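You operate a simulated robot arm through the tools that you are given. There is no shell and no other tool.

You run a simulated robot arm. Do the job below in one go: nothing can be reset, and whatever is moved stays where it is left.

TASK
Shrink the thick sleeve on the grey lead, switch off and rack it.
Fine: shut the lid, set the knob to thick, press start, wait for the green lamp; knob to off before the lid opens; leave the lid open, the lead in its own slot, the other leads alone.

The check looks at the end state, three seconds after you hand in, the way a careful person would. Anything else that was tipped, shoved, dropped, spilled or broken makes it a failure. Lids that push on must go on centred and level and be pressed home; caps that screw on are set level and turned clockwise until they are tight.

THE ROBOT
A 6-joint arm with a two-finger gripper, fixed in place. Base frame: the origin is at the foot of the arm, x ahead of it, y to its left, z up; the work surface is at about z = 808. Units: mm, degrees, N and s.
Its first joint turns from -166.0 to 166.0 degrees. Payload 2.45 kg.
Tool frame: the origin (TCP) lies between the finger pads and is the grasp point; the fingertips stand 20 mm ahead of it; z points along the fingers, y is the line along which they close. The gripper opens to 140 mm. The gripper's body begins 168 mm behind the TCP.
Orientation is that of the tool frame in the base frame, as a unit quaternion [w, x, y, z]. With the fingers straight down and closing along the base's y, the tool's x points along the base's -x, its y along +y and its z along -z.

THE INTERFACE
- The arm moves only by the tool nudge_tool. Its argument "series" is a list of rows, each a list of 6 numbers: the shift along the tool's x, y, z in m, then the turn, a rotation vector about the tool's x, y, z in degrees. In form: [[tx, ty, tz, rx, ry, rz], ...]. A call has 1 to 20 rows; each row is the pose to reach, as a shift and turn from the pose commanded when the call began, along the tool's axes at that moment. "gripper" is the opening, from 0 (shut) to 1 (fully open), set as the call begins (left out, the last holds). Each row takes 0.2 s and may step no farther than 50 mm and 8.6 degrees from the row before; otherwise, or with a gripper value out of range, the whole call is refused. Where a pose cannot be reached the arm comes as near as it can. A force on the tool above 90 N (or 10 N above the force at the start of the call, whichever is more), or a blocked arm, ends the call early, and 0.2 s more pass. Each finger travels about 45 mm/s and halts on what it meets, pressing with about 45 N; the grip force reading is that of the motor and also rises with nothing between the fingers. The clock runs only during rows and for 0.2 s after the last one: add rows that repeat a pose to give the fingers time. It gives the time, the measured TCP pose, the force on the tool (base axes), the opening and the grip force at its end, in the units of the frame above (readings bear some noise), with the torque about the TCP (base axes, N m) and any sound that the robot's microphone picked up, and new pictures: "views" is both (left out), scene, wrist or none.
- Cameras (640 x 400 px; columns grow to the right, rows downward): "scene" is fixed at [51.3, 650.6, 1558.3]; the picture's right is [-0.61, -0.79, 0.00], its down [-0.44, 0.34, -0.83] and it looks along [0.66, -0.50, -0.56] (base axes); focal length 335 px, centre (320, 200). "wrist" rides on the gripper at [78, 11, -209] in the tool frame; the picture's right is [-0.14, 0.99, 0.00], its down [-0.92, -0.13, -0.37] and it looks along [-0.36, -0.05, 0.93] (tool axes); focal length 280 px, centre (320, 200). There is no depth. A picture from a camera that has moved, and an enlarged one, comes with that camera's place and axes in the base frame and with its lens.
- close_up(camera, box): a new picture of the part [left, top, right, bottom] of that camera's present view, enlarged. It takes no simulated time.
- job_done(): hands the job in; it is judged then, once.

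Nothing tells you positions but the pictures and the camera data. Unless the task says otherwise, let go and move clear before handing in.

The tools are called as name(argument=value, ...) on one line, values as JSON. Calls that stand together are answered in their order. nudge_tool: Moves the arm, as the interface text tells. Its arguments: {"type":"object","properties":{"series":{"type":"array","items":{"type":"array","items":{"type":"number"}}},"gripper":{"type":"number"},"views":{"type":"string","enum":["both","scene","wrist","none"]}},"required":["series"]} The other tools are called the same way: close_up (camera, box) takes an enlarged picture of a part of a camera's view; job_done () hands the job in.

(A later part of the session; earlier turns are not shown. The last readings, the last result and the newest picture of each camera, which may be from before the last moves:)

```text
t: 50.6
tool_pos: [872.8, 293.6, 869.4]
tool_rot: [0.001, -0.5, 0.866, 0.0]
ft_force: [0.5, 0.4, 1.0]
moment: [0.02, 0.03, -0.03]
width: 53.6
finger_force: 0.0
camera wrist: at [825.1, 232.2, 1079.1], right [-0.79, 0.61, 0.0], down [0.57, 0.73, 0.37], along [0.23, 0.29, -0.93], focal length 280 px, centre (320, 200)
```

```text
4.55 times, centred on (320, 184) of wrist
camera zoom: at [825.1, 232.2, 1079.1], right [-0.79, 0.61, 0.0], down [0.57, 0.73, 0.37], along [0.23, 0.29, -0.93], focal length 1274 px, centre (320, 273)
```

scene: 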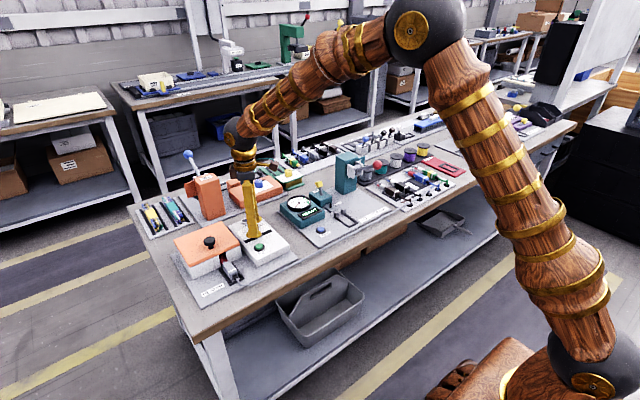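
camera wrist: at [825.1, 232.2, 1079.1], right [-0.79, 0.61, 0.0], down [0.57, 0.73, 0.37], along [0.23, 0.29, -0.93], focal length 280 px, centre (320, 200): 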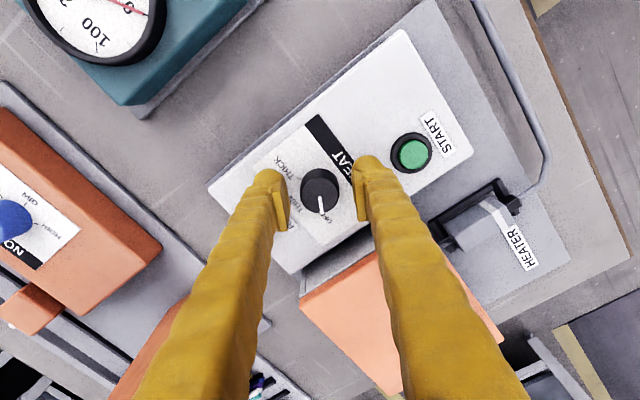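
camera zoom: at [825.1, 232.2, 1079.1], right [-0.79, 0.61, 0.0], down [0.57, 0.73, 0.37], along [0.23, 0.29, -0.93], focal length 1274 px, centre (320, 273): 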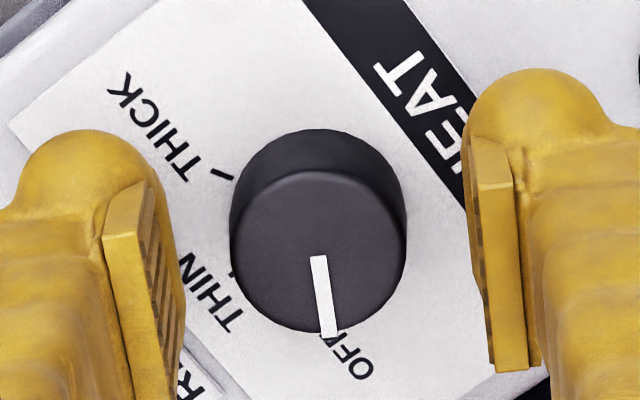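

The knob is within 1–2 mm of centre. I fine-adjust and close on it.

nudge_tool(series=[[-0.002, -0.0009, 0, 0, 0, 0], [-0.002, -0.0009, 0, 0, 0, 0], [-0.002, -0.0009, 0, 0, 0, 0], [-0.002, -0.0009, 0, 0, 0, 0]], gripper=0.0, views="wrist")

close_up(camera="wrist", box=[250, 140, 390, 228])

```text
t: 51.6
tool_pos: [875.6, 294.8, 870.1]
tool_rot: [-0.001, -0.5, 0.866, 0.0]
ft_force: [-15.1, 5.5, 1.6]
moment: [0.03, 0.2, 0.01]
width: 30.9
finger_force: 45.6
camera wrist: at [826.9, 233.7, 1080.1], right [-0.79, 0.61, 0.0], down [0.57, 0.73, 0.37], along [0.23, 0.29, -0.93], focal length 280 px, centre (320, 200)
```

wrist: 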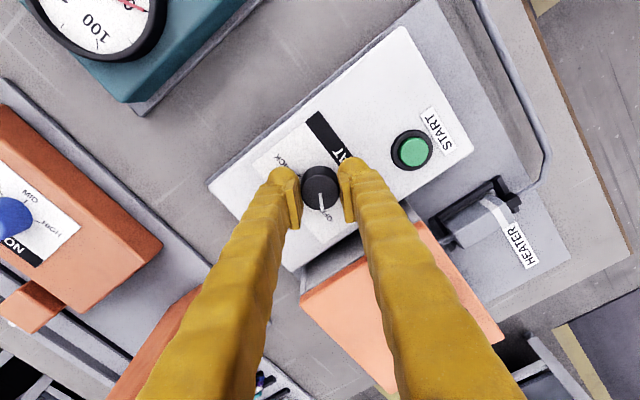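

```text
4.55 times, centred on (320, 184) of wrist
camera zoom: at [826.9, 233.7, 1080.1], right [-0.79, 0.61, 0.0], down [0.57, 0.73, 0.37], along [0.23, 0.29, -0.93], focal length 1274 px, centre (320, 273)
```

zoom: 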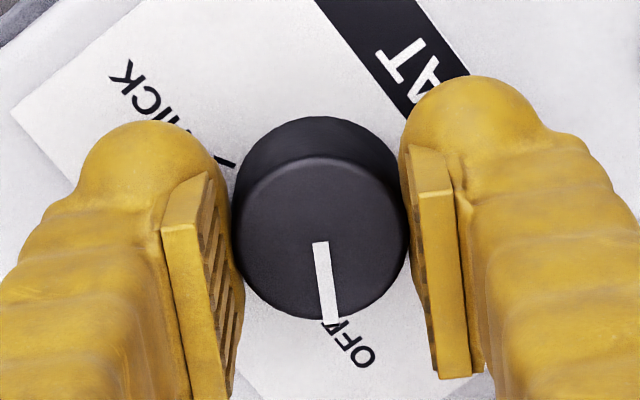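

The knob is held firmly. I turn it 120° clockwise (seen from above) in 8° steps.

nudge_tool(series=[[0, 0.001, 0, 0, 0, 8], [0, 0.001, 0, 0, 0, 16], [0, 0.001, 0, 0, 0, 24], [0, 0.001, 0, 0, 0, 32], [0, 0.001, 0, 0, 0, 40], [0, 0.001, 0, 0, 0, 48], [0, 0.001, 0, 0, 0, 56], [0, 0.001, 0, 0, 0, 64], [0, 0.001, 0, 0, 0, 72], [0, 0.001, 0, 0, 0, 80], [0, 0.001, 0, 0, 0, 88], [0, 0.001, 0, 0, 0, 96], [0, 0.001, 0, 0, 0, 104], [0, 0.001, 0, 0, 0, 112], [0, 0.001, 0, 0, 0, 120], [0, 0.001, 0, 0, 0, 120]], gripper=0.0)

close_up(camera="wrist", box=[250, 140, 390, 228])

```text
t: 55.0
tool_pos: [875.4, 296.3, 870.8]
tool_rot: [0.0, 0.501, 0.866, 0.0]
ft_force: [-12.5, -13.3, 0.8]
moment: [-0.28, 0.07, 0.34]
width: 30.8
finger_force: 44.4
camera wrist: at [845.1, 369.8, 1081.0], right [0.93, 0.37, 0.0], down [0.35, -0.86, 0.37], along [0.14, -0.34, -0.93], focal length 280 px, centre (320, 200)
```

scene: 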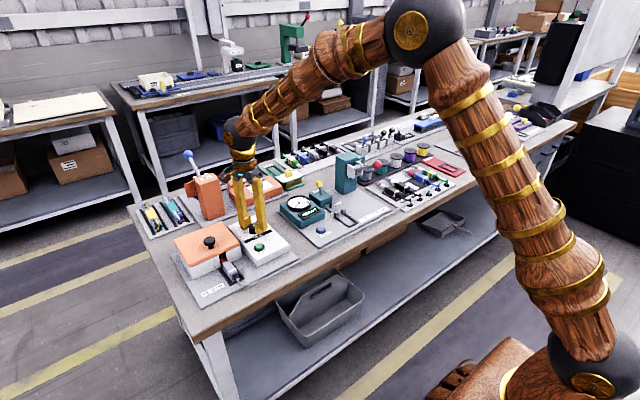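
wrist: 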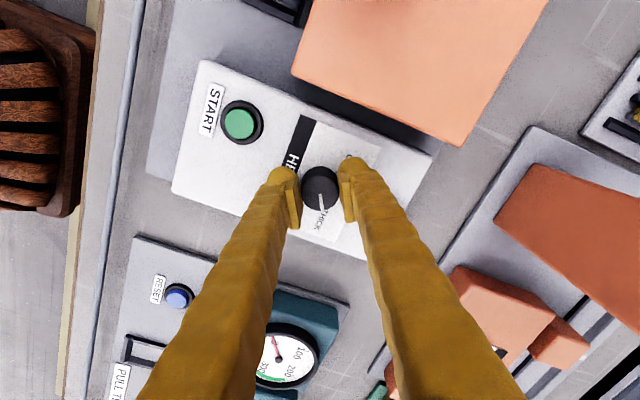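

```text
4.55 times, centred on (320, 184) of wrist
camera zoom: at [845.1, 369.8, 1081.0], right [0.93, 0.37, 0.0], down [0.35, -0.86, 0.37], along [0.14, -0.34, -0.93], focal length 1274 px, centre (320, 273)
```

zoom: 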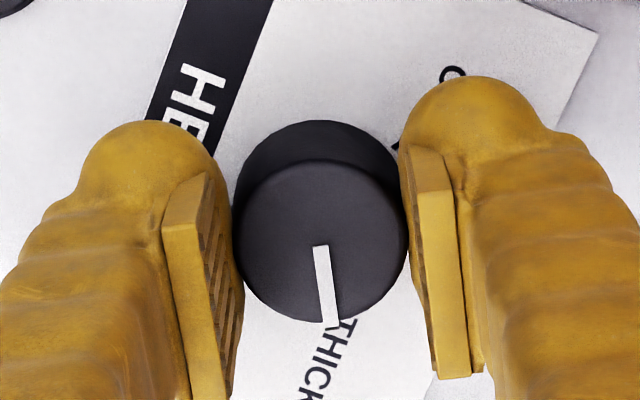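

The knob turned with the gripper without slipping; the pointer now aims at THICK. I release, rise and check it.

nudge_tool(series=[[0, 0, 0, 0, 0, 0], [0, 0, 0, 0, 0, 0], [0, 0, -0.02, 0, 0, 0], [0, 0, -0.05, 0, 0, 0], [0, 0, -0.09, 0, 0, 0], [0, 0, -0.09, 0, 0, 0]], gripper=0.4)

close_up(camera="wrist", box=[240, 100, 400, 200])

close_up(camera="scene", box=[215, 205, 295, 255])

```text
t: 56.4
tool_pos: [875.7, 298.2, 961.2]
tool_rot: [-0.001, 0.5, 0.866, -0.001]
ft_force: [0.1, -0.4, 0.9]
moment: [0.01, 0.0, -0.04]
width: 55.7
finger_force: 0.0
camera wrist: at [845.8, 371.6, 1170.8], right [0.93, 0.38, 0.0], down [0.35, -0.86, 0.37], along [0.14, -0.34, -0.93], focal length 280 px, centre (320, 200)
```

scene: 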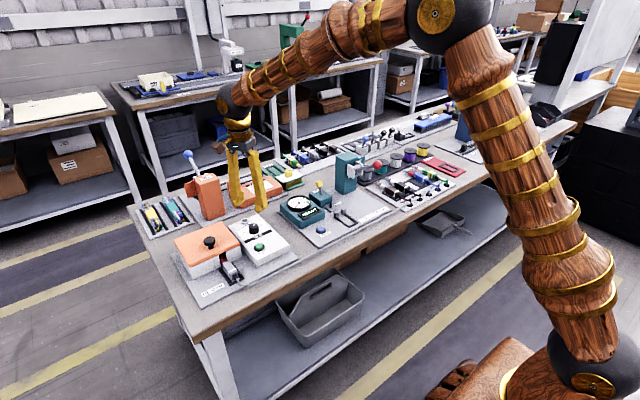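
wrist: 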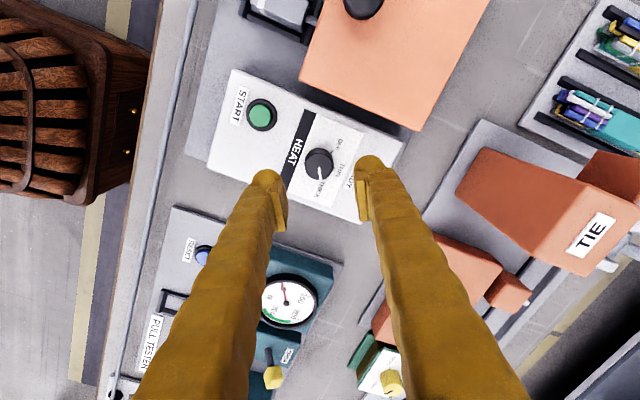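

```text
4.00 times, centred on (320, 150) of wrist
camera zoom: at [845.8, 371.6, 1170.8], right [0.93, 0.38, 0.0], down [0.35, -0.86, 0.37], along [0.14, -0.34, -0.93], focal length 1122 px, centre (320, 400)
```

zoom: 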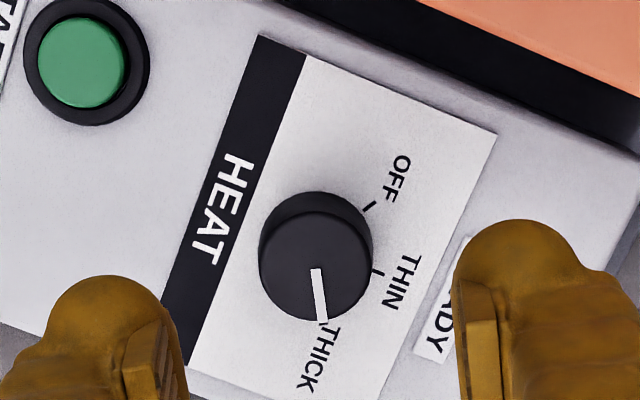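

```text
8.00 times, centred on (255, 230) of scene
camera zoom: at [51.3, 650.6, 1558.3], right [-0.61, -0.79, 0.0], down [-0.44, 0.34, -0.83], along [0.66, -0.5, -0.56], focal length 2679 px, centre (840, -40)
```

zoom: 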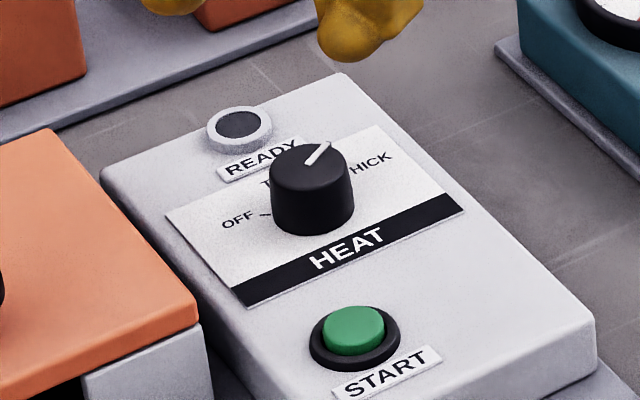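

The pointer reads THICK (about -61°). Next I close the fingers, square the tool up and move above the green START button near (794.5, 322.7).

nudge_tool(series=[[0.008, -0.007, 0, 0, 0, -7.5], [0.0157, -0.014, 0, 0, 0, -15], [0.0235, -0.021, 0, 0, 0, -22.5], [0.0313, -0.028, 0, 0, 0, -30], [0.0392, -0.035, 0, 0, 0, -37.5], [0.047, -0.042, 0, 0, 0, -45], [0.0549, -0.049, 0.02, 0, 0, -52.5], [0.0627, -0.056, 0.04, 0, 0, -60], [0.0627, -0.056, 0.055, 0, 0, -60], [0.0627, -0.056, 0.055, 0, 0, -60]], gripper=0.0)

close_up(camera="wrist", box=[240, 110, 400, 210])

close_up(camera="scene", box=[215, 210, 295, 260])

```text
t: 58.6
tool_pos: [795.0, 321.7, 904.8]
tool_rot: [0.0, 0.0, 1.0, 0.0]
ft_force: [-0.7, -0.2, -0.5]
moment: [-0.02, -0.01, -0.03]
width: 0.1
finger_force: 29.6
camera wrist: at [716.5, 333.4, 1114.8], right [0.14, 0.99, 0.0], down [0.92, -0.13, 0.37], along [0.37, -0.05, -0.93], focal length 280 px, centre (320, 200)
```

scene: 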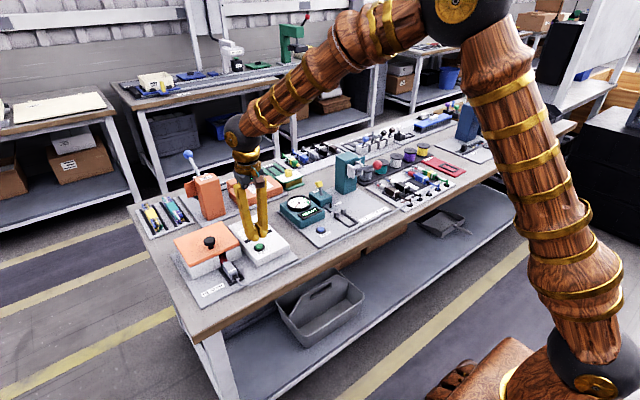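
wrist: 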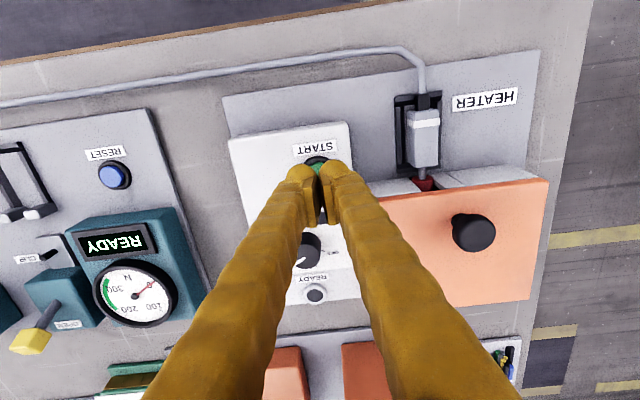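

```text
4.00 times, centred on (320, 160) of wrist
camera zoom: at [716.5, 333.4, 1114.8], right [0.14, 0.99, 0.0], down [0.92, -0.13, 0.37], along [0.37, -0.05, -0.93], focal length 1122 px, centre (320, 360)
```

zoom: 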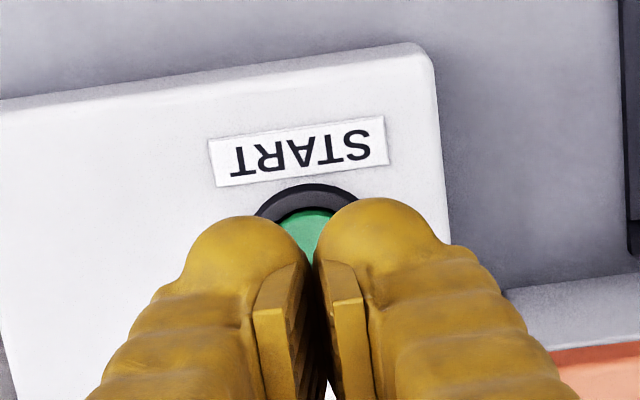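

```text
8.00 times, centred on (255, 235) of scene
camera zoom: at [51.3, 650.6, 1558.3], right [-0.61, -0.79, 0.0], down [-0.44, 0.34, -0.83], along [0.66, -0.5, -0.56], focal length 2679 px, centre (840, -80)
```

zoom: 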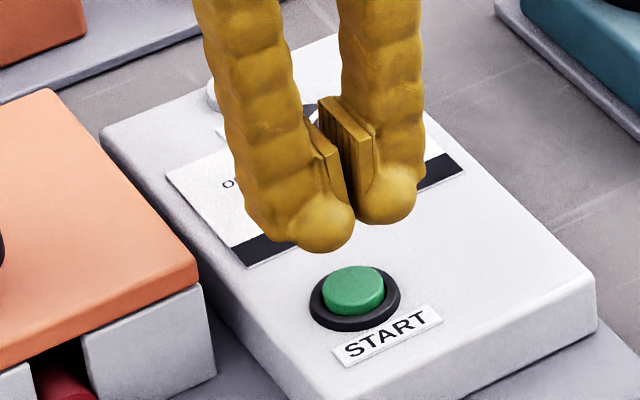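

The fingertips are nearly over the button; a 2 mm correction is needed. I lower to just above it first.

nudge_tool(series=[[0.0018, -0.002, 0.01, 0, 0, 0], [0.0018, -0.002, 0.02, 0, 0, 0], [0.0018, -0.002, 0.028, 0, 0, 0], [0.0018, -0.002, 0.028, 0, 0, 0]], gripper=0.0)

close_up(camera="scene", box=[225, 220, 289, 260])

```text
t: 59.6
tool_pos: [792.1, 319.3, 878.5]
tool_rot: [0.0, -0.001, 1.0, 0.0]
ft_force: [-1.1, 0.3, -0.4]
moment: [-0.01, 0.0, 0.03]
width: 0.2
finger_force: 29.2
camera wrist: at [713.6, 331.0, 1088.3], right [0.14, 0.99, 0.0], down [0.92, -0.13, 0.37], along [0.37, -0.05, -0.93], focal length 280 px, centre (320, 200)
```

scene: 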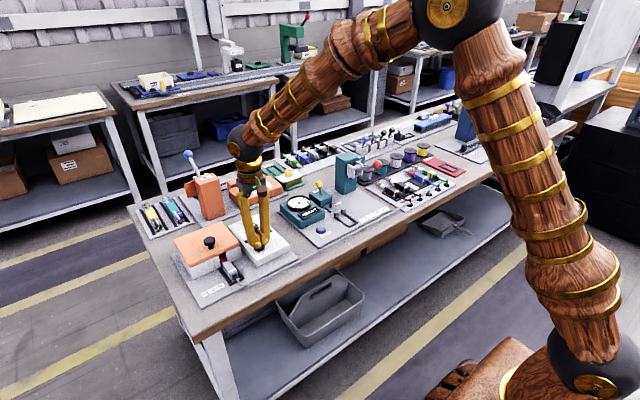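
wrist: 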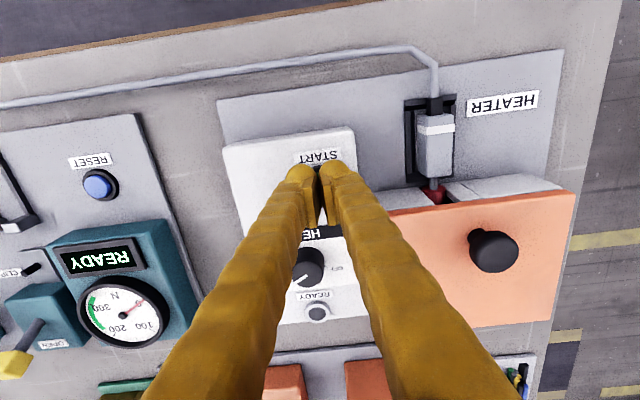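

```text
10.00 times, centred on (257, 240) of scene
camera zoom: at [51.3, 650.6, 1558.3], right [-0.61, -0.79, 0.0], down [-0.44, 0.34, -0.83], along [0.66, -0.5, -0.56], focal length 3349 px, centre (950, -200)
```

zoom: 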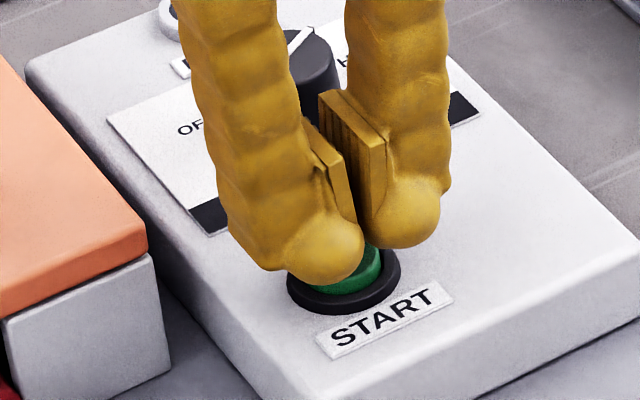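

The tips are just above the button. I press down in small steps.

nudge_tool(series=[[0, 0, 0.002, 0, 0, 0], [0, 0, 0.004, 0, 0, 0], [0, 0, 0.005, 0, 0, 0], [0, 0, 0.006, 0, 0, 0]], gripper=0.0, views="none")

```text
t: 60.6
tool_pos: [792.6, 320.0, 872.7]
tool_rot: [0.0, 0.001, 1.0, 0.001]
ft_force: [0.3, -0.9, 0.1]
moment: [-0.02, 0.0, -0.04]
width: 0.0
finger_force: 29.6
```

No contact yet; I press further.

nudge_tool(series=[[0, 0, 0.0015, 0, 0, 0], [0, 0, 0.003, 0, 0, 0], [0, 0, 0.0045, 0, 0, 0], [0, 0, 0.0045, 0, 0, 0]], gripper=0.0, views="none")

```text
t: 61.6
tool_pos: [794.1, 321.5, 867.6]
tool_rot: [0.0, 0.0, 1.0, -0.001]
ft_force: [0.8, -0.5, 2.2]
moment: [0.03, -0.02, 0.02]
width: 6.4
finger_force: 29.5
heard: click
```

A click was heard: the start button has been pressed. I lift off and check the lamp.

nudge_tool(series=[[0, 0, -0.01, 0, 0, 0], [0, 0, -0.04, 0, 0, 0], [0.02, 0, -0.08, 0, 0, 0], [0.02, 0, -0.12, 0, 0, 0], [0.02, 0, -0.12, 0, 0, 0]], gripper=0.0)

close_up(camera="scene", box=[205, 195, 305, 257])

```text
t: 62.8
tool_pos: [773.4, 319.8, 986.9]
tool_rot: [0.0, 0.001, 1.0, 0.0]
ft_force: [0.0, 0.1, -0.5]
moment: [0.0, 0.0, 0.0]
width: 0.0
finger_force: 29.4
camera wrist: at [695.8, 331.4, 1196.3], right [0.14, 0.99, 0.0], down [0.92, -0.13, 0.37], along [0.36, -0.05, -0.93], focal length 280 px, centre (320, 200)
```

scene: 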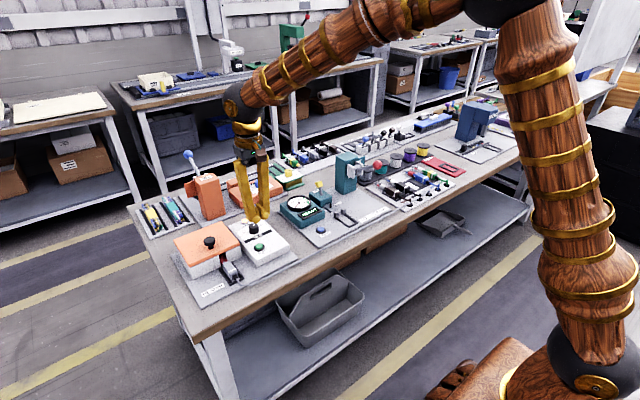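
wrist: 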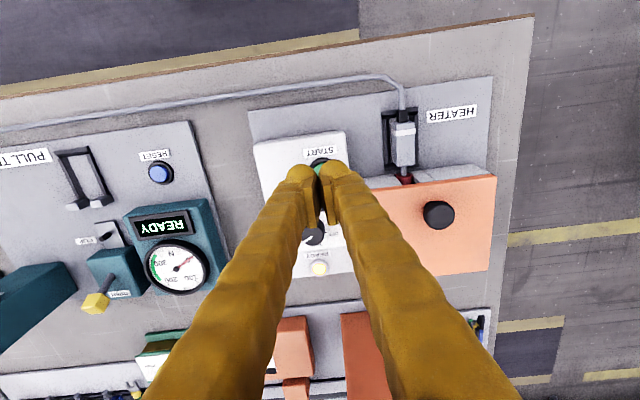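

```text
6.40 times, centred on (255, 226) of scene
camera zoom: at [51.3, 650.6, 1558.3], right [-0.61, -0.79, 0.0], down [-0.44, 0.34, -0.83], along [0.66, -0.5, -0.56], focal length 2143 px, centre (736, 34)
```

zoom: 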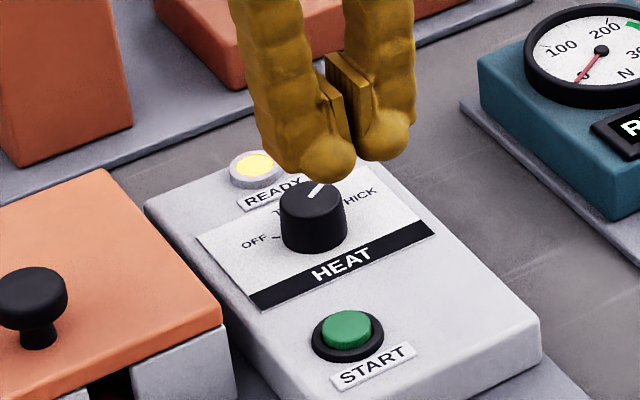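

The lamp glows yellow: heating is under way. While waiting I position above the knob again with the tool turned +60°.

nudge_tool(series=[[-0.0127, -0.003, 0, 0, 0, 7.5], [-0.0254, -0.006, 0, 0, 0, 15], [-0.0381, -0.009, 0, 0, 0, 22.5], [-0.0508, -0.012, 0, 0, 0, 30], [-0.0635, -0.015, 0, 0, 0, 37.5], [-0.0762, -0.018, 0.008, 0, 0, 45], [-0.089, -0.0212, 0.016, 0, 0, 52.5], [-0.1017, -0.0243, 0.0265, 0, 0, 60], [-0.1017, -0.0243, 0.0265, 0, 0, 60], [-0.1017, -0.0243, 0.0265, 0, 0, 60]], gripper=0.38)

close_up(camera="scene", box=[205, 195, 305, 257])

close_up(camera="wrist", box=[240, 100, 400, 200])

```text
t: 65.0
tool_pos: [875.1, 292.9, 960.5]
tool_rot: [0.0, 0.5, 0.866, 0.0]
ft_force: [-0.4, 0.7, 0.6]
moment: [-0.03, 0.04, 0.01]
width: 53.1
finger_force: 0.0
camera wrist: at [845.8, 367.6, 1169.1], right [0.93, 0.38, 0.0], down [0.35, -0.86, 0.37], along [0.14, -0.34, -0.93], focal length 280 px, centre (320, 200)
```

scene: 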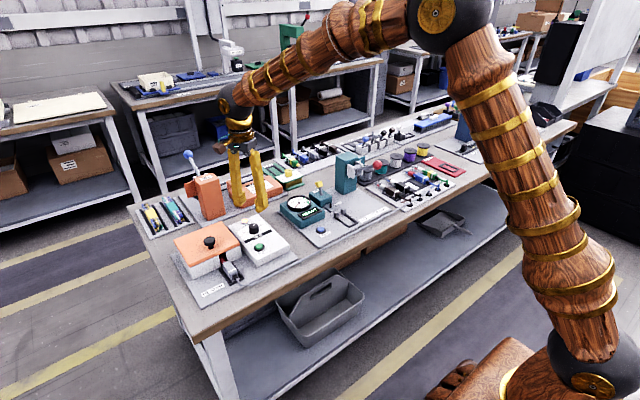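
wrist: 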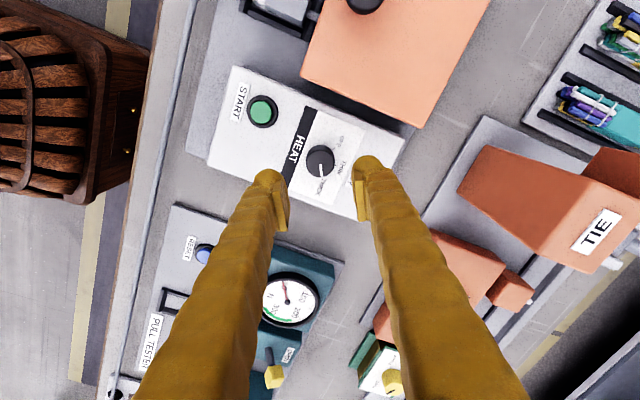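

```text
6.40 times, centred on (255, 226) of scene
camera zoom: at [51.3, 650.6, 1558.3], right [-0.61, -0.79, 0.0], down [-0.44, 0.34, -0.83], along [0.66, -0.5, -0.56], focal length 2143 px, centre (736, 34)
```

zoom: 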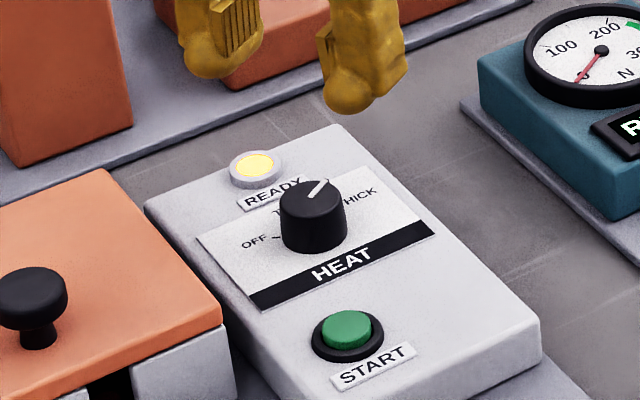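

```text
4.00 times, centred on (320, 150) of wrist
camera zoom: at [845.8, 367.6, 1169.1], right [0.93, 0.38, 0.0], down [0.35, -0.86, 0.37], along [0.14, -0.34, -0.93], focal length 1122 px, centre (320, 400)
```

zoom: 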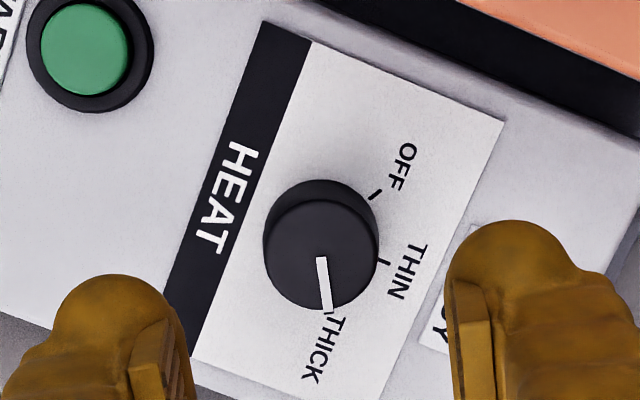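

Still yellow. I hold here and wait.

nudge_tool(series=[[0, 0, 0, 0, 0, 0], [0, 0, 0, 0, 0, 0], [0, 0, 0, 0, 0, 0], [0, 0, 0, 0, 0, 0], [0, 0, 0, 0, 0, 0], [0, 0, 0, 0, 0, 0], [0, 0, 0, 0, 0, 0], [0, 0, 0, 0, 0, 0], [0, 0, 0, 0, 0, 0], [0, 0, 0, 0, 0, 0], [0, 0, 0, 0, 0, 0], [0, 0, 0, 0, 0, 0], [0, 0, 0, 0, 0, 0], [0, 0, 0, 0, 0, 0], [0, 0, 0, 0, 0, 0]], gripper=0.38, views="none")

close_up(camera="scene", box=[215, 195, 295, 245])

```text
t: 68.2
tool_pos: [873.9, 293.7, 960.4]
tool_rot: [0.0, 0.5, 0.866, 0.0]
ft_force: [-0.3, -0.2, 0.2]
moment: [0.02, 0.03, 0.01]
width: 53.2
finger_force: 0.0
```

```text
8.00 times, centred on (255, 220) of scene
camera zoom: at [51.3, 650.6, 1558.3], right [-0.61, -0.79, 0.0], down [-0.44, 0.34, -0.83], along [0.66, -0.5, -0.56], focal length 2679 px, centre (840, 40)
```

zoom: 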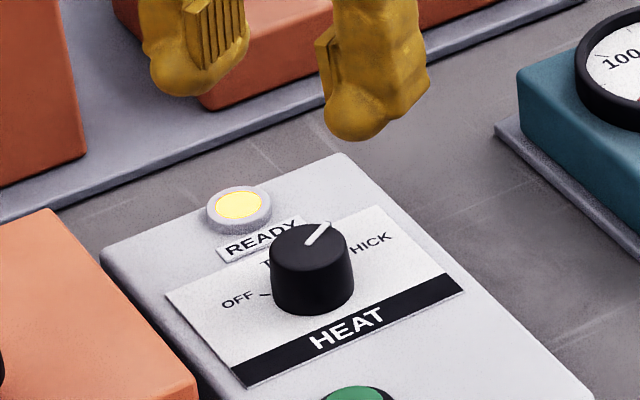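

Still yellow; I keep waiting.

nudge_tool(series=[[0, 0, 0, 0, 0, 0], [0, 0, 0, 0, 0, 0], [0, 0, 0, 0, 0, 0], [0, 0, 0, 0, 0, 0], [0, 0, 0, 0, 0, 0], [0, 0, 0, 0, 0, 0], [0, 0, 0, 0, 0, 0], [0, 0, 0, 0, 0, 0], [0, 0, 0, 0, 0, 0], [0, 0, 0, 0, 0, 0], [0, 0, 0, 0, 0, 0], [0, 0, 0, 0, 0, 0], [0, 0, 0, 0, 0, 0], [0, 0, 0, 0, 0, 0], [0, 0, 0, 0, 0, 0], [0, 0, 0, 0, 0, 0], [0, 0, 0, 0, 0, 0], [0, 0, 0, 0, 0, 0], [0, 0, 0, 0, 0, 0], [0, 0, 0, 0, 0, 0]], gripper=0.38, views="none")

close_up(camera="scene", box=[215, 195, 295, 245])

```text
t: 72.4
tool_pos: [875.1, 293.2, 959.4]
tool_rot: [0.0, 0.5, 0.866, 0.0]
ft_force: [0.4, 0.1, -0.1]
moment: [-0.03, -0.05, 0.0]
width: 53.0
finger_force: 0.1
```

```text
8.00 times, centred on (255, 220) of scene
camera zoom: at [51.3, 650.6, 1558.3], right [-0.61, -0.79, 0.0], down [-0.44, 0.34, -0.83], along [0.66, -0.5, -0.56], focal length 2679 px, centre (840, 40)
```

zoom: 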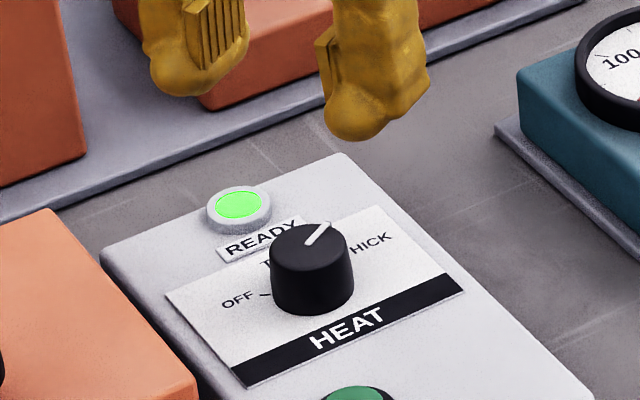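

The lamp is green. I descend onto the knob right away.

nudge_tool(series=[[0.002, 0.0005, 0.03, 0, 0, 0], [0.002, 0.0005, 0.06, 0, 0, 0], [0.002, 0.0005, 0.08, 0, 0, 0], [0.002, 0.0005, 0.09, 0, 0, 0], [0.002, 0.0005, 0.09, 0, 0, 0]], gripper=0.38, views="wrist")

close_up(camera="wrist", box=[250, 140, 390, 228])

```text
t: 73.6
tool_pos: [875.8, 297.8, 869.7]
tool_rot: [0.0, 0.5, 0.866, 0.001]
ft_force: [1.3, 0.2, 0.8]
moment: [-0.03, -0.02, 0.01]
width: 53.3
finger_force: 0.0
camera wrist: at [845.4, 372.0, 1079.9], right [0.93, 0.38, 0.0], down [0.35, -0.86, 0.37], along [0.14, -0.34, -0.93], focal length 280 px, centre (320, 200)
```

wrist: 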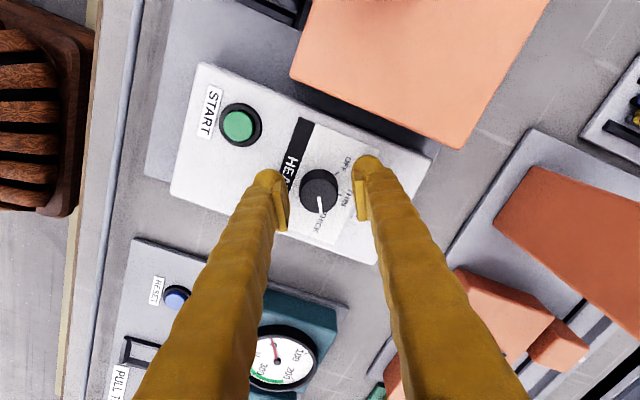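

```text
4.55 times, centred on (320, 184) of wrist
camera zoom: at [845.4, 372.0, 1079.9], right [0.93, 0.38, 0.0], down [0.35, -0.86, 0.37], along [0.14, -0.34, -0.93], focal length 1274 px, centre (320, 273)
```

zoom: 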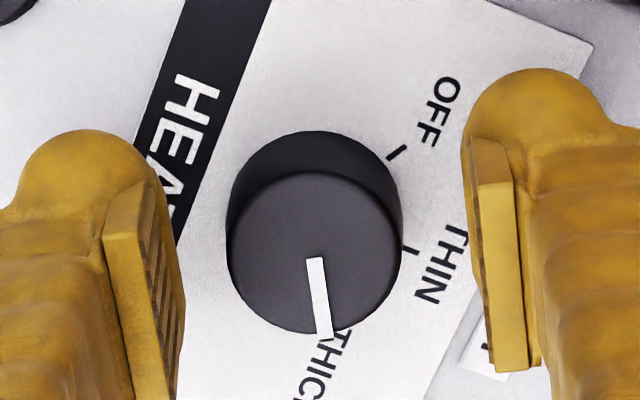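

Well placed; a small 2 mm correction, then I close on the knob.

nudge_tool(series=[[-0.002, -0.0009, 0, 0, 0, 0], [-0.002, -0.0009, 0, 0, 0, 0], [-0.002, -0.0009, 0, 0, 0, 0], [-0.002, -0.0009, 0, 0, 0, 0]], gripper=0.0, views="none")

close_up(camera="wrist", box=[250, 140, 390, 228])

```text
t: 74.6
tool_pos: [874.7, 296.1, 869.3]
tool_rot: [0.0, 0.5, 0.866, 0.0]
ft_force: [-5.5, 1.4, -0.7]
moment: [-0.01, 0.07, 0.01]
width: 30.9
finger_force: 44.5
```

```text
4.55 times, centred on (320, 184) of wrist
camera zoom: at [845.3, 369.4, 1079.0], right [0.93, 0.38, 0.0], down [0.35, -0.86, 0.37], along [0.14, -0.34, -0.93], focal length 1274 px, centre (320, 273)
```

zoom: 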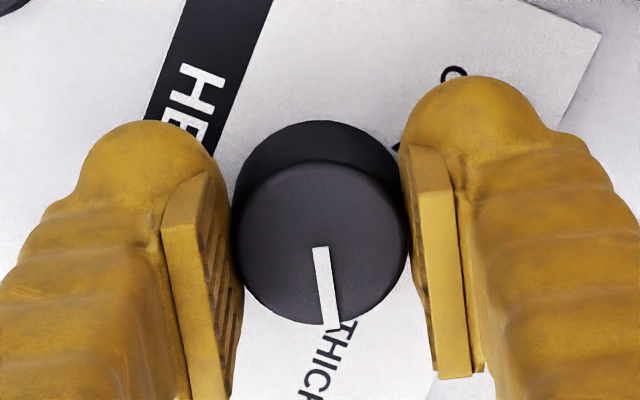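

The knob is held. I turn it back 120° counter-clockwise to OFF.

nudge_tool(series=[[0, 0, 0, 0, 0, -8], [0, 0, 0, 0, 0, -16], [0, 0, 0, 0, 0, -24], [0, 0, 0, 0, 0, -32], [0, 0, 0, 0, 0, -40], [0, 0, 0, 0, 0, -48], [0, 0, 0, 0, 0, -56], [0, 0, 0, 0, 0, -64], [0, 0, 0, 0, 0, -72], [0, 0, 0, 0, 0, -80], [0, 0, 0, 0, 0, -88], [0, 0, 0, 0, 0, -96], [0, 0, 0, 0, 0, -104], [0, 0, 0, 0, 0, -112], [0, 0, 0, 0, 0, -120], [0, 0, 0, 0, 0, -120]], gripper=0.0, views="wrist")

close_up(camera="wrist", box=[250, 140, 390, 228])

```text
t: 78.0
tool_pos: [875.7, 296.7, 870.7]
tool_rot: [0.002, -0.501, 0.866, 0.001]
ft_force: [21.2, -16.2, -5.1]
moment: [-0.18, -0.2, -0.34]
width: 31.1
finger_force: 45.2
camera wrist: at [827.0, 234.8, 1080.0], right [-0.79, 0.61, 0.0], down [0.57, 0.73, 0.37], along [0.23, 0.29, -0.93], focal length 280 px, centre (320, 200)
```

wrist: 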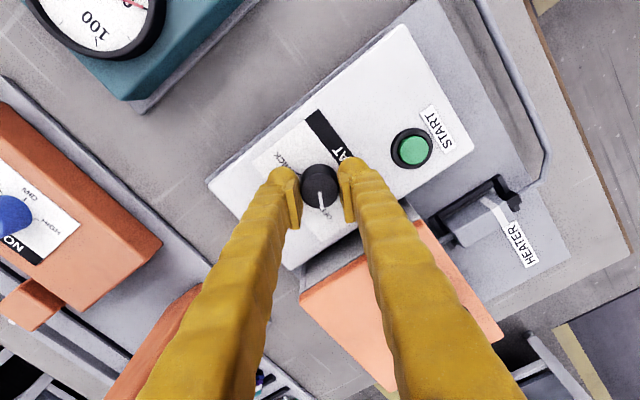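

```text
4.55 times, centred on (320, 184) of wrist
camera zoom: at [827.0, 234.8, 1080.0], right [-0.79, 0.61, 0.0], down [0.57, 0.73, 0.37], along [0.23, 0.29, -0.93], focal length 1274 px, centre (320, 273)
```

zoom: 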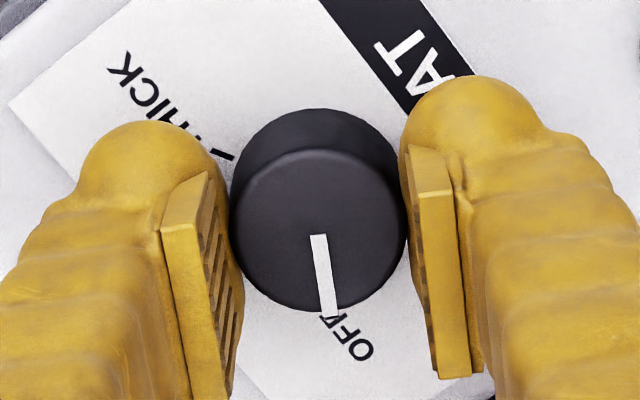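

The pointer is back at OFF just as it was originally. I release and rise to verify.

nudge_tool(series=[[0, 0, 0, 0, 0, 0], [0, 0, 0, 0, 0, 0], [0, 0, -0.02, 0, 0, 0], [0, 0, -0.05, 0, 0, 0], [0, 0, -0.09, 0, 0, 0], [0, 0, -0.09, 0, 0, 0]], gripper=0.4)

close_up(camera="wrist", box=[240, 100, 400, 200])

close_up(camera="scene", box=[165, 195, 295, 277])

```text
t: 79.4
tool_pos: [874.0, 293.3, 958.6]
tool_rot: [0.0, -0.499, 0.866, 0.0]
ft_force: [-0.3, -0.4, 0.3]
moment: [0.0, -0.02, -0.02]
width: 56.1
finger_force: 0.1
camera wrist: at [825.4, 232.4, 1169.2], right [-0.79, 0.61, 0.0], down [0.57, 0.73, 0.37], along [0.23, 0.29, -0.93], focal length 280 px, centre (320, 200)
```

scene: 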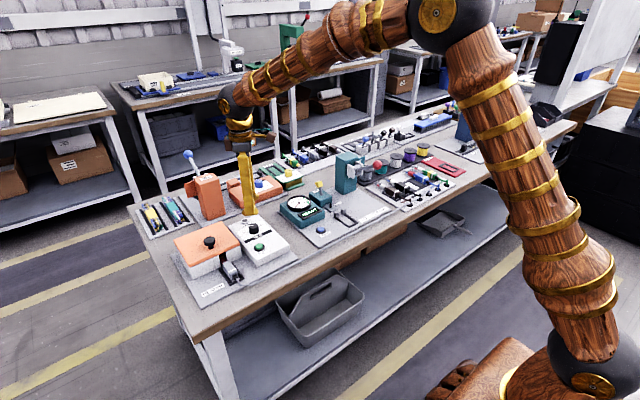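
wrist: 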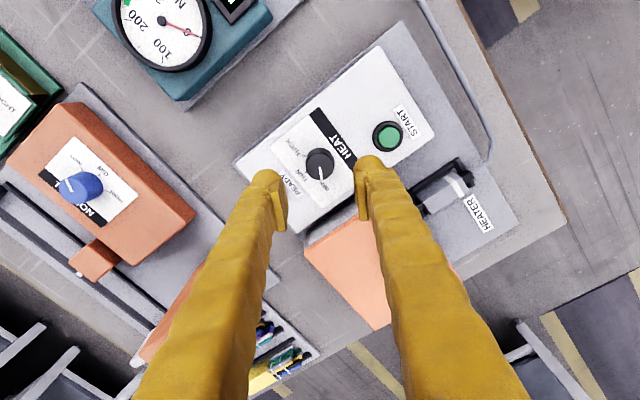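

```text
4.00 times, centred on (320, 150) of wrist
camera zoom: at [825.4, 232.4, 1169.2], right [-0.79, 0.61, 0.0], down [0.57, 0.73, 0.37], along [0.23, 0.29, -0.93], focal length 1122 px, centre (320, 400)
```

zoom: 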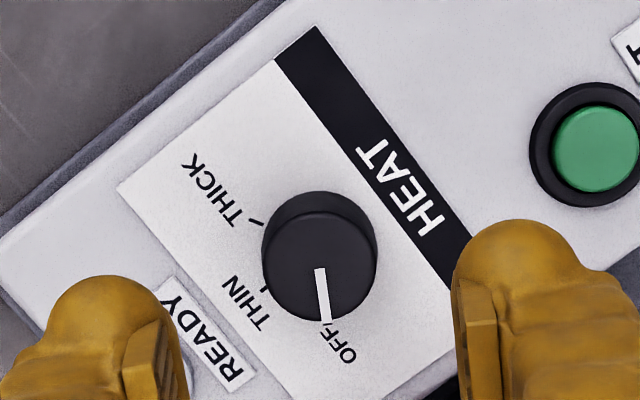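

```text
4.88 times, centred on (230, 236) of scene
camera zoom: at [51.3, 650.6, 1558.3], right [-0.61, -0.79, 0.0], down [-0.44, 0.34, -0.83], along [0.66, -0.5, -0.56], focal length 1634 px, centre (759, 24)
```

zoom: 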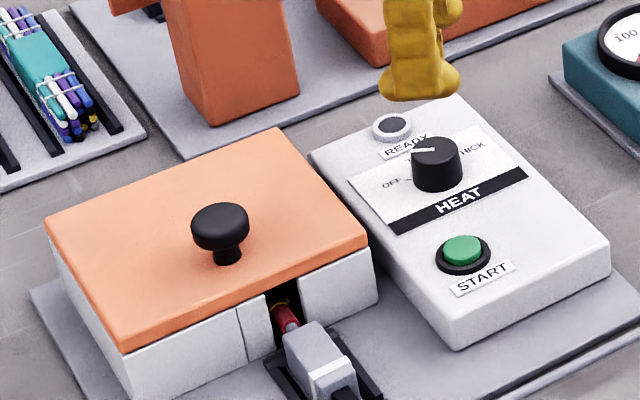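

The knob is at OFF, the lamp is out, and the sleeve looks shrunk. Next is the lid: it has a mushroom handle near (858, 450). I square the tool and move above it for a close look.

nudge_tool(series=[[-0.0075, 0.006, -0.02, 0, 0, 7.5], [-0.0225, 0.018, -0.04, 0, 0, 15], [-0.04, 0.032, -0.0494, 0, 0, 22.5], [-0.06, 0.048, -0.0494, 0, 0, 30], [-0.08, 0.064, -0.0494, 0, 0, 37.5], [-0.1, 0.08, -0.0494, 0, 0, 45], [-0.1212, 0.0977, -0.0494, 0, 0, 52.5], [-0.1212, 0.0977, -0.0494, 0, 0, 60], [-0.1212, 0.0977, -0.0494, 0, 0, 60]], gripper=0.45)

close_up(camera="wrist", box=[220, 100, 420, 225])

close_up(camera="scene", box=[165, 210, 265, 272])

```text
t: 81.4
tool_pos: [850.9, 450.3, 1006.9]
tool_rot: [0.001, 0.001, 1.0, 0.0]
ft_force: [0.5, 1.2, 0.3]
moment: [-0.02, 0.03, -0.04]
width: 63.0
finger_force: 0.0
camera wrist: at [773.0, 462.3, 1216.5], right [0.14, 0.99, 0.0], down [0.92, -0.13, 0.37], along [0.36, -0.05, -0.93], focal length 280 px, centre (320, 200)
```

scene: 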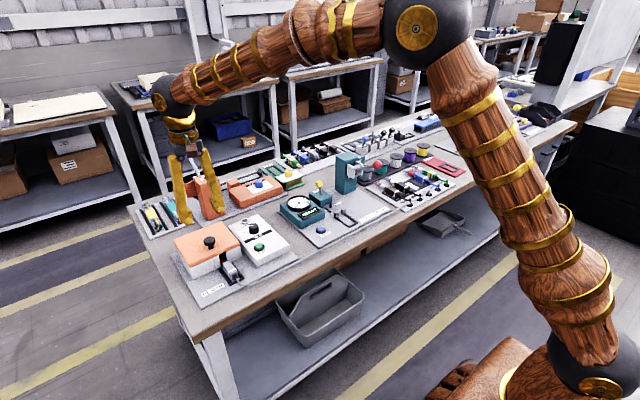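
wrist: 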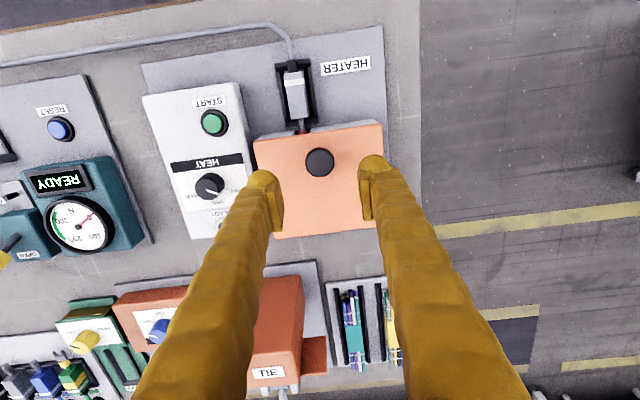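

```text
3.20 times, centred on (320, 162) of wrist
camera zoom: at [773.0, 462.3, 1216.5], right [0.14, 0.99, 0.0], down [0.92, -0.13, 0.37], along [0.36, -0.05, -0.93], focal length 897 px, centre (320, 320)
```

zoom: 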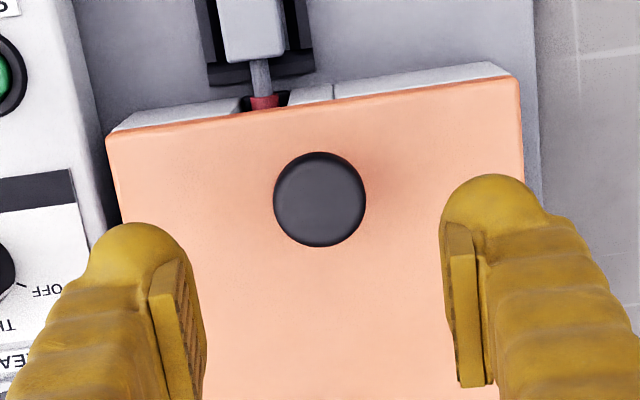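

```text
6.40 times, centred on (215, 241) of scene
camera zoom: at [51.3, 650.6, 1558.3], right [-0.61, -0.79, 0.0], down [-0.44, 0.34, -0.83], along [0.66, -0.5, -0.56], focal length 2143 px, centre (992, -62)
```

zoom: 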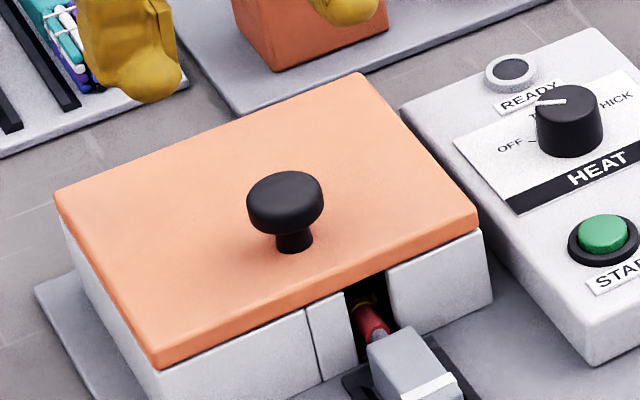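

The handle cap is about 33 mm across at roughly (849.5, 451.5), cap z 893–911. I tilt the tool 30° outward (fingers closing along y so the cap can pivot between them) and line up on it.

nudge_tool(series=[[0.009, 0.0004, 0.01, 0, -7.5, 0], [0.018, 0.0008, 0.02, 0, -15, 0], [0.027, 0.0012, 0.03, 0, -22.5, 0], [0.0345, 0.0016, 0.04, 0, -30, 0], [0.0345, 0.0016, 0.04, 0, -30, 0]], gripper=0.4)

close_up(camera="wrist", box=[220, 80, 420, 205])

close_up(camera="scene", box=[165, 200, 265, 262])

```text
t: 82.6
tool_pos: [814.7, 451.6, 968.3]
tool_rot: [0.259, 0.001, 0.966, -0.001]
ft_force: [0.4, 0.7, -1.0]
moment: [0.03, 0.0, -0.01]
width: 56.0
finger_force: 0.0
camera wrist: at [642.1, 463.5, 1110.5], right [0.12, 0.99, 0.07], down [0.61, -0.13, 0.78], along [0.78, -0.05, -0.62], focal length 280 px, centre (320, 200)
```

scene: 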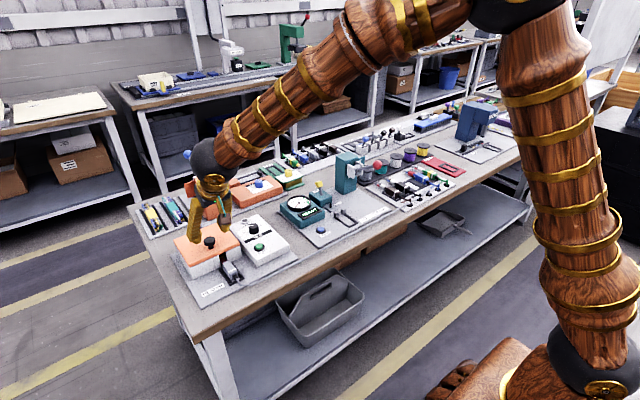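
wrist: 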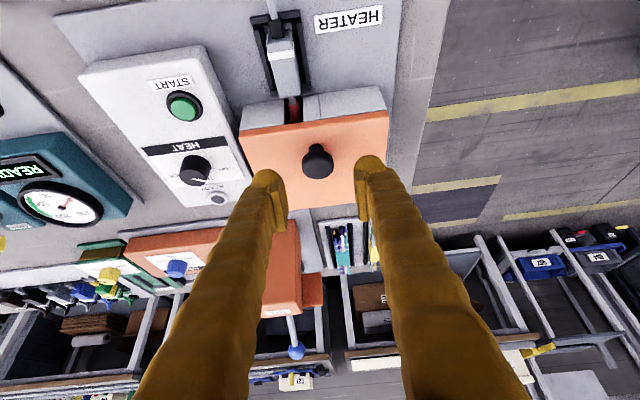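

```text
3.20 times, centred on (320, 142) of wrist
camera zoom: at [642.1, 463.5, 1110.5], right [0.12, 0.99, 0.07], down [0.61, -0.13, 0.78], along [0.78, -0.05, -0.62], focal length 897 px, centre (320, 384)
```

zoom: 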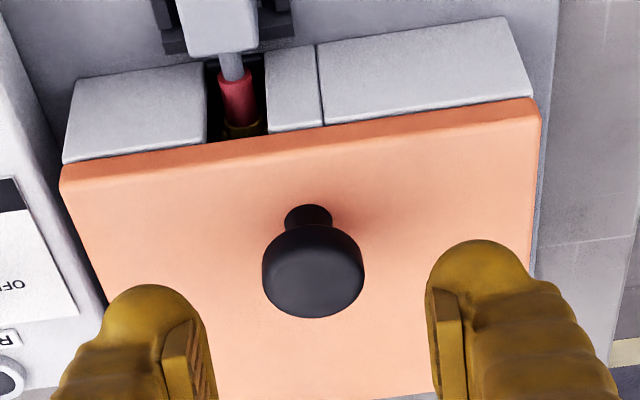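

```text
6.40 times, centred on (215, 231) of scene
camera zoom: at [51.3, 650.6, 1558.3], right [-0.61, -0.79, 0.0], down [-0.44, 0.34, -0.83], along [0.66, -0.5, -0.56], focal length 2143 px, centre (992, 2)
```

zoom: 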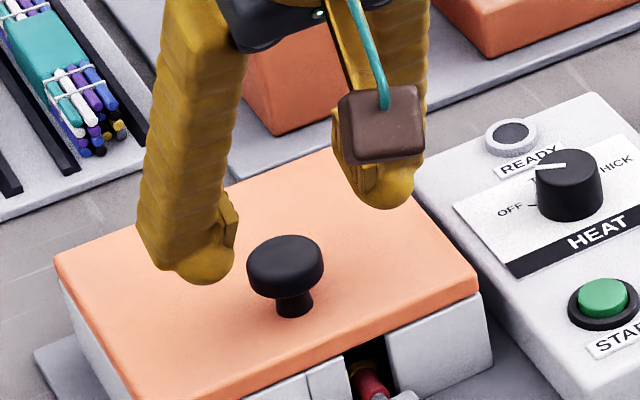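

The sleeve (seen in the gap) is now visibly shrunk. The cap lies almost centred between the fingers; I advance 67 mm along the tool axis to straddle it.

nudge_tool(series=[[0.003, -0.001, 0.025, 0, 0, 0], [0.003, -0.001, 0.045, 0, 0, 0], [0.003, -0.001, 0.058, 0, 0, 0], [0.003, -0.001, 0.0668, 0, 0, 0], [0.003, -0.001, 0.0668, 0, 0, 0]], gripper=0.4)

close_up(camera="wrist", box=[240, 110, 400, 210])

close_up(camera="scene", box=[175, 210, 255, 260])

```text
t: 83.8
tool_pos: [847.4, 449.9, 909.6]
tool_rot: [0.259, 0.001, 0.966, -0.001]
ft_force: [0.5, -0.3, 0.1]
moment: [0.0, -0.01, 0.0]
width: 56.0
finger_force: 0.0
camera wrist: at [676.1, 462.0, 1052.5], right [0.12, 0.99, 0.07], down [0.61, -0.13, 0.78], along [0.78, -0.05, -0.62], focal length 280 px, centre (320, 200)
```

scene: 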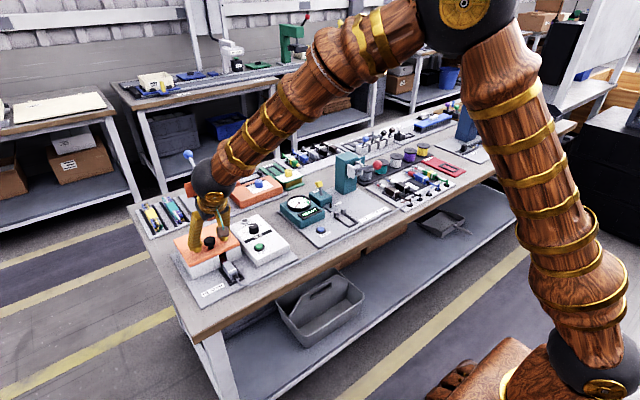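
wrist: 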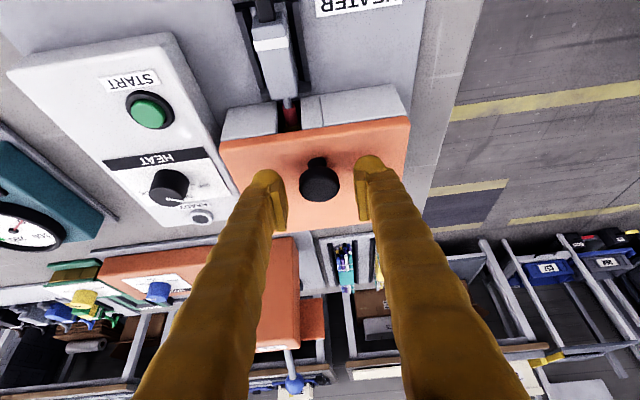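

```text
4.00 times, centred on (320, 160) of wrist
camera zoom: at [676.1, 462.0, 1052.5], right [0.12, 0.99, 0.07], down [0.61, -0.13, 0.78], along [0.78, -0.05, -0.62], focal length 1122 px, centre (320, 360)
```

zoom: 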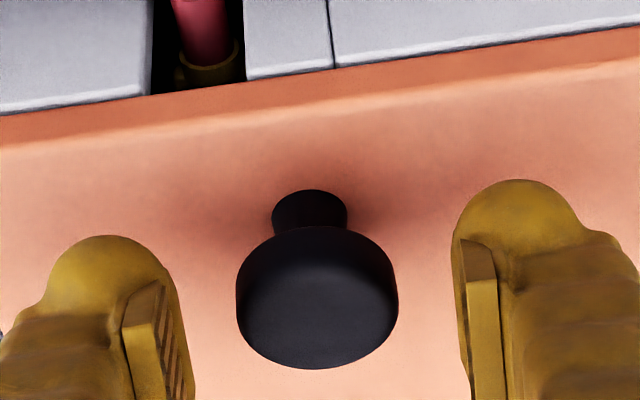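

```text
8.00 times, centred on (215, 235) of scene
camera zoom: at [51.3, 650.6, 1558.3], right [-0.61, -0.79, 0.0], down [-0.44, 0.34, -0.83], along [0.66, -0.5, -0.56], focal length 2679 px, centre (1160, -80)
```

zoom: 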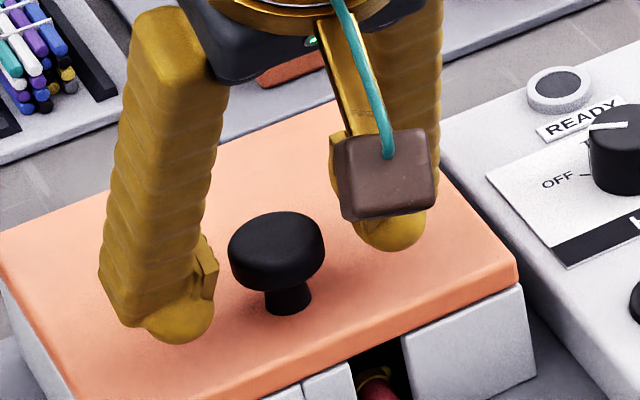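

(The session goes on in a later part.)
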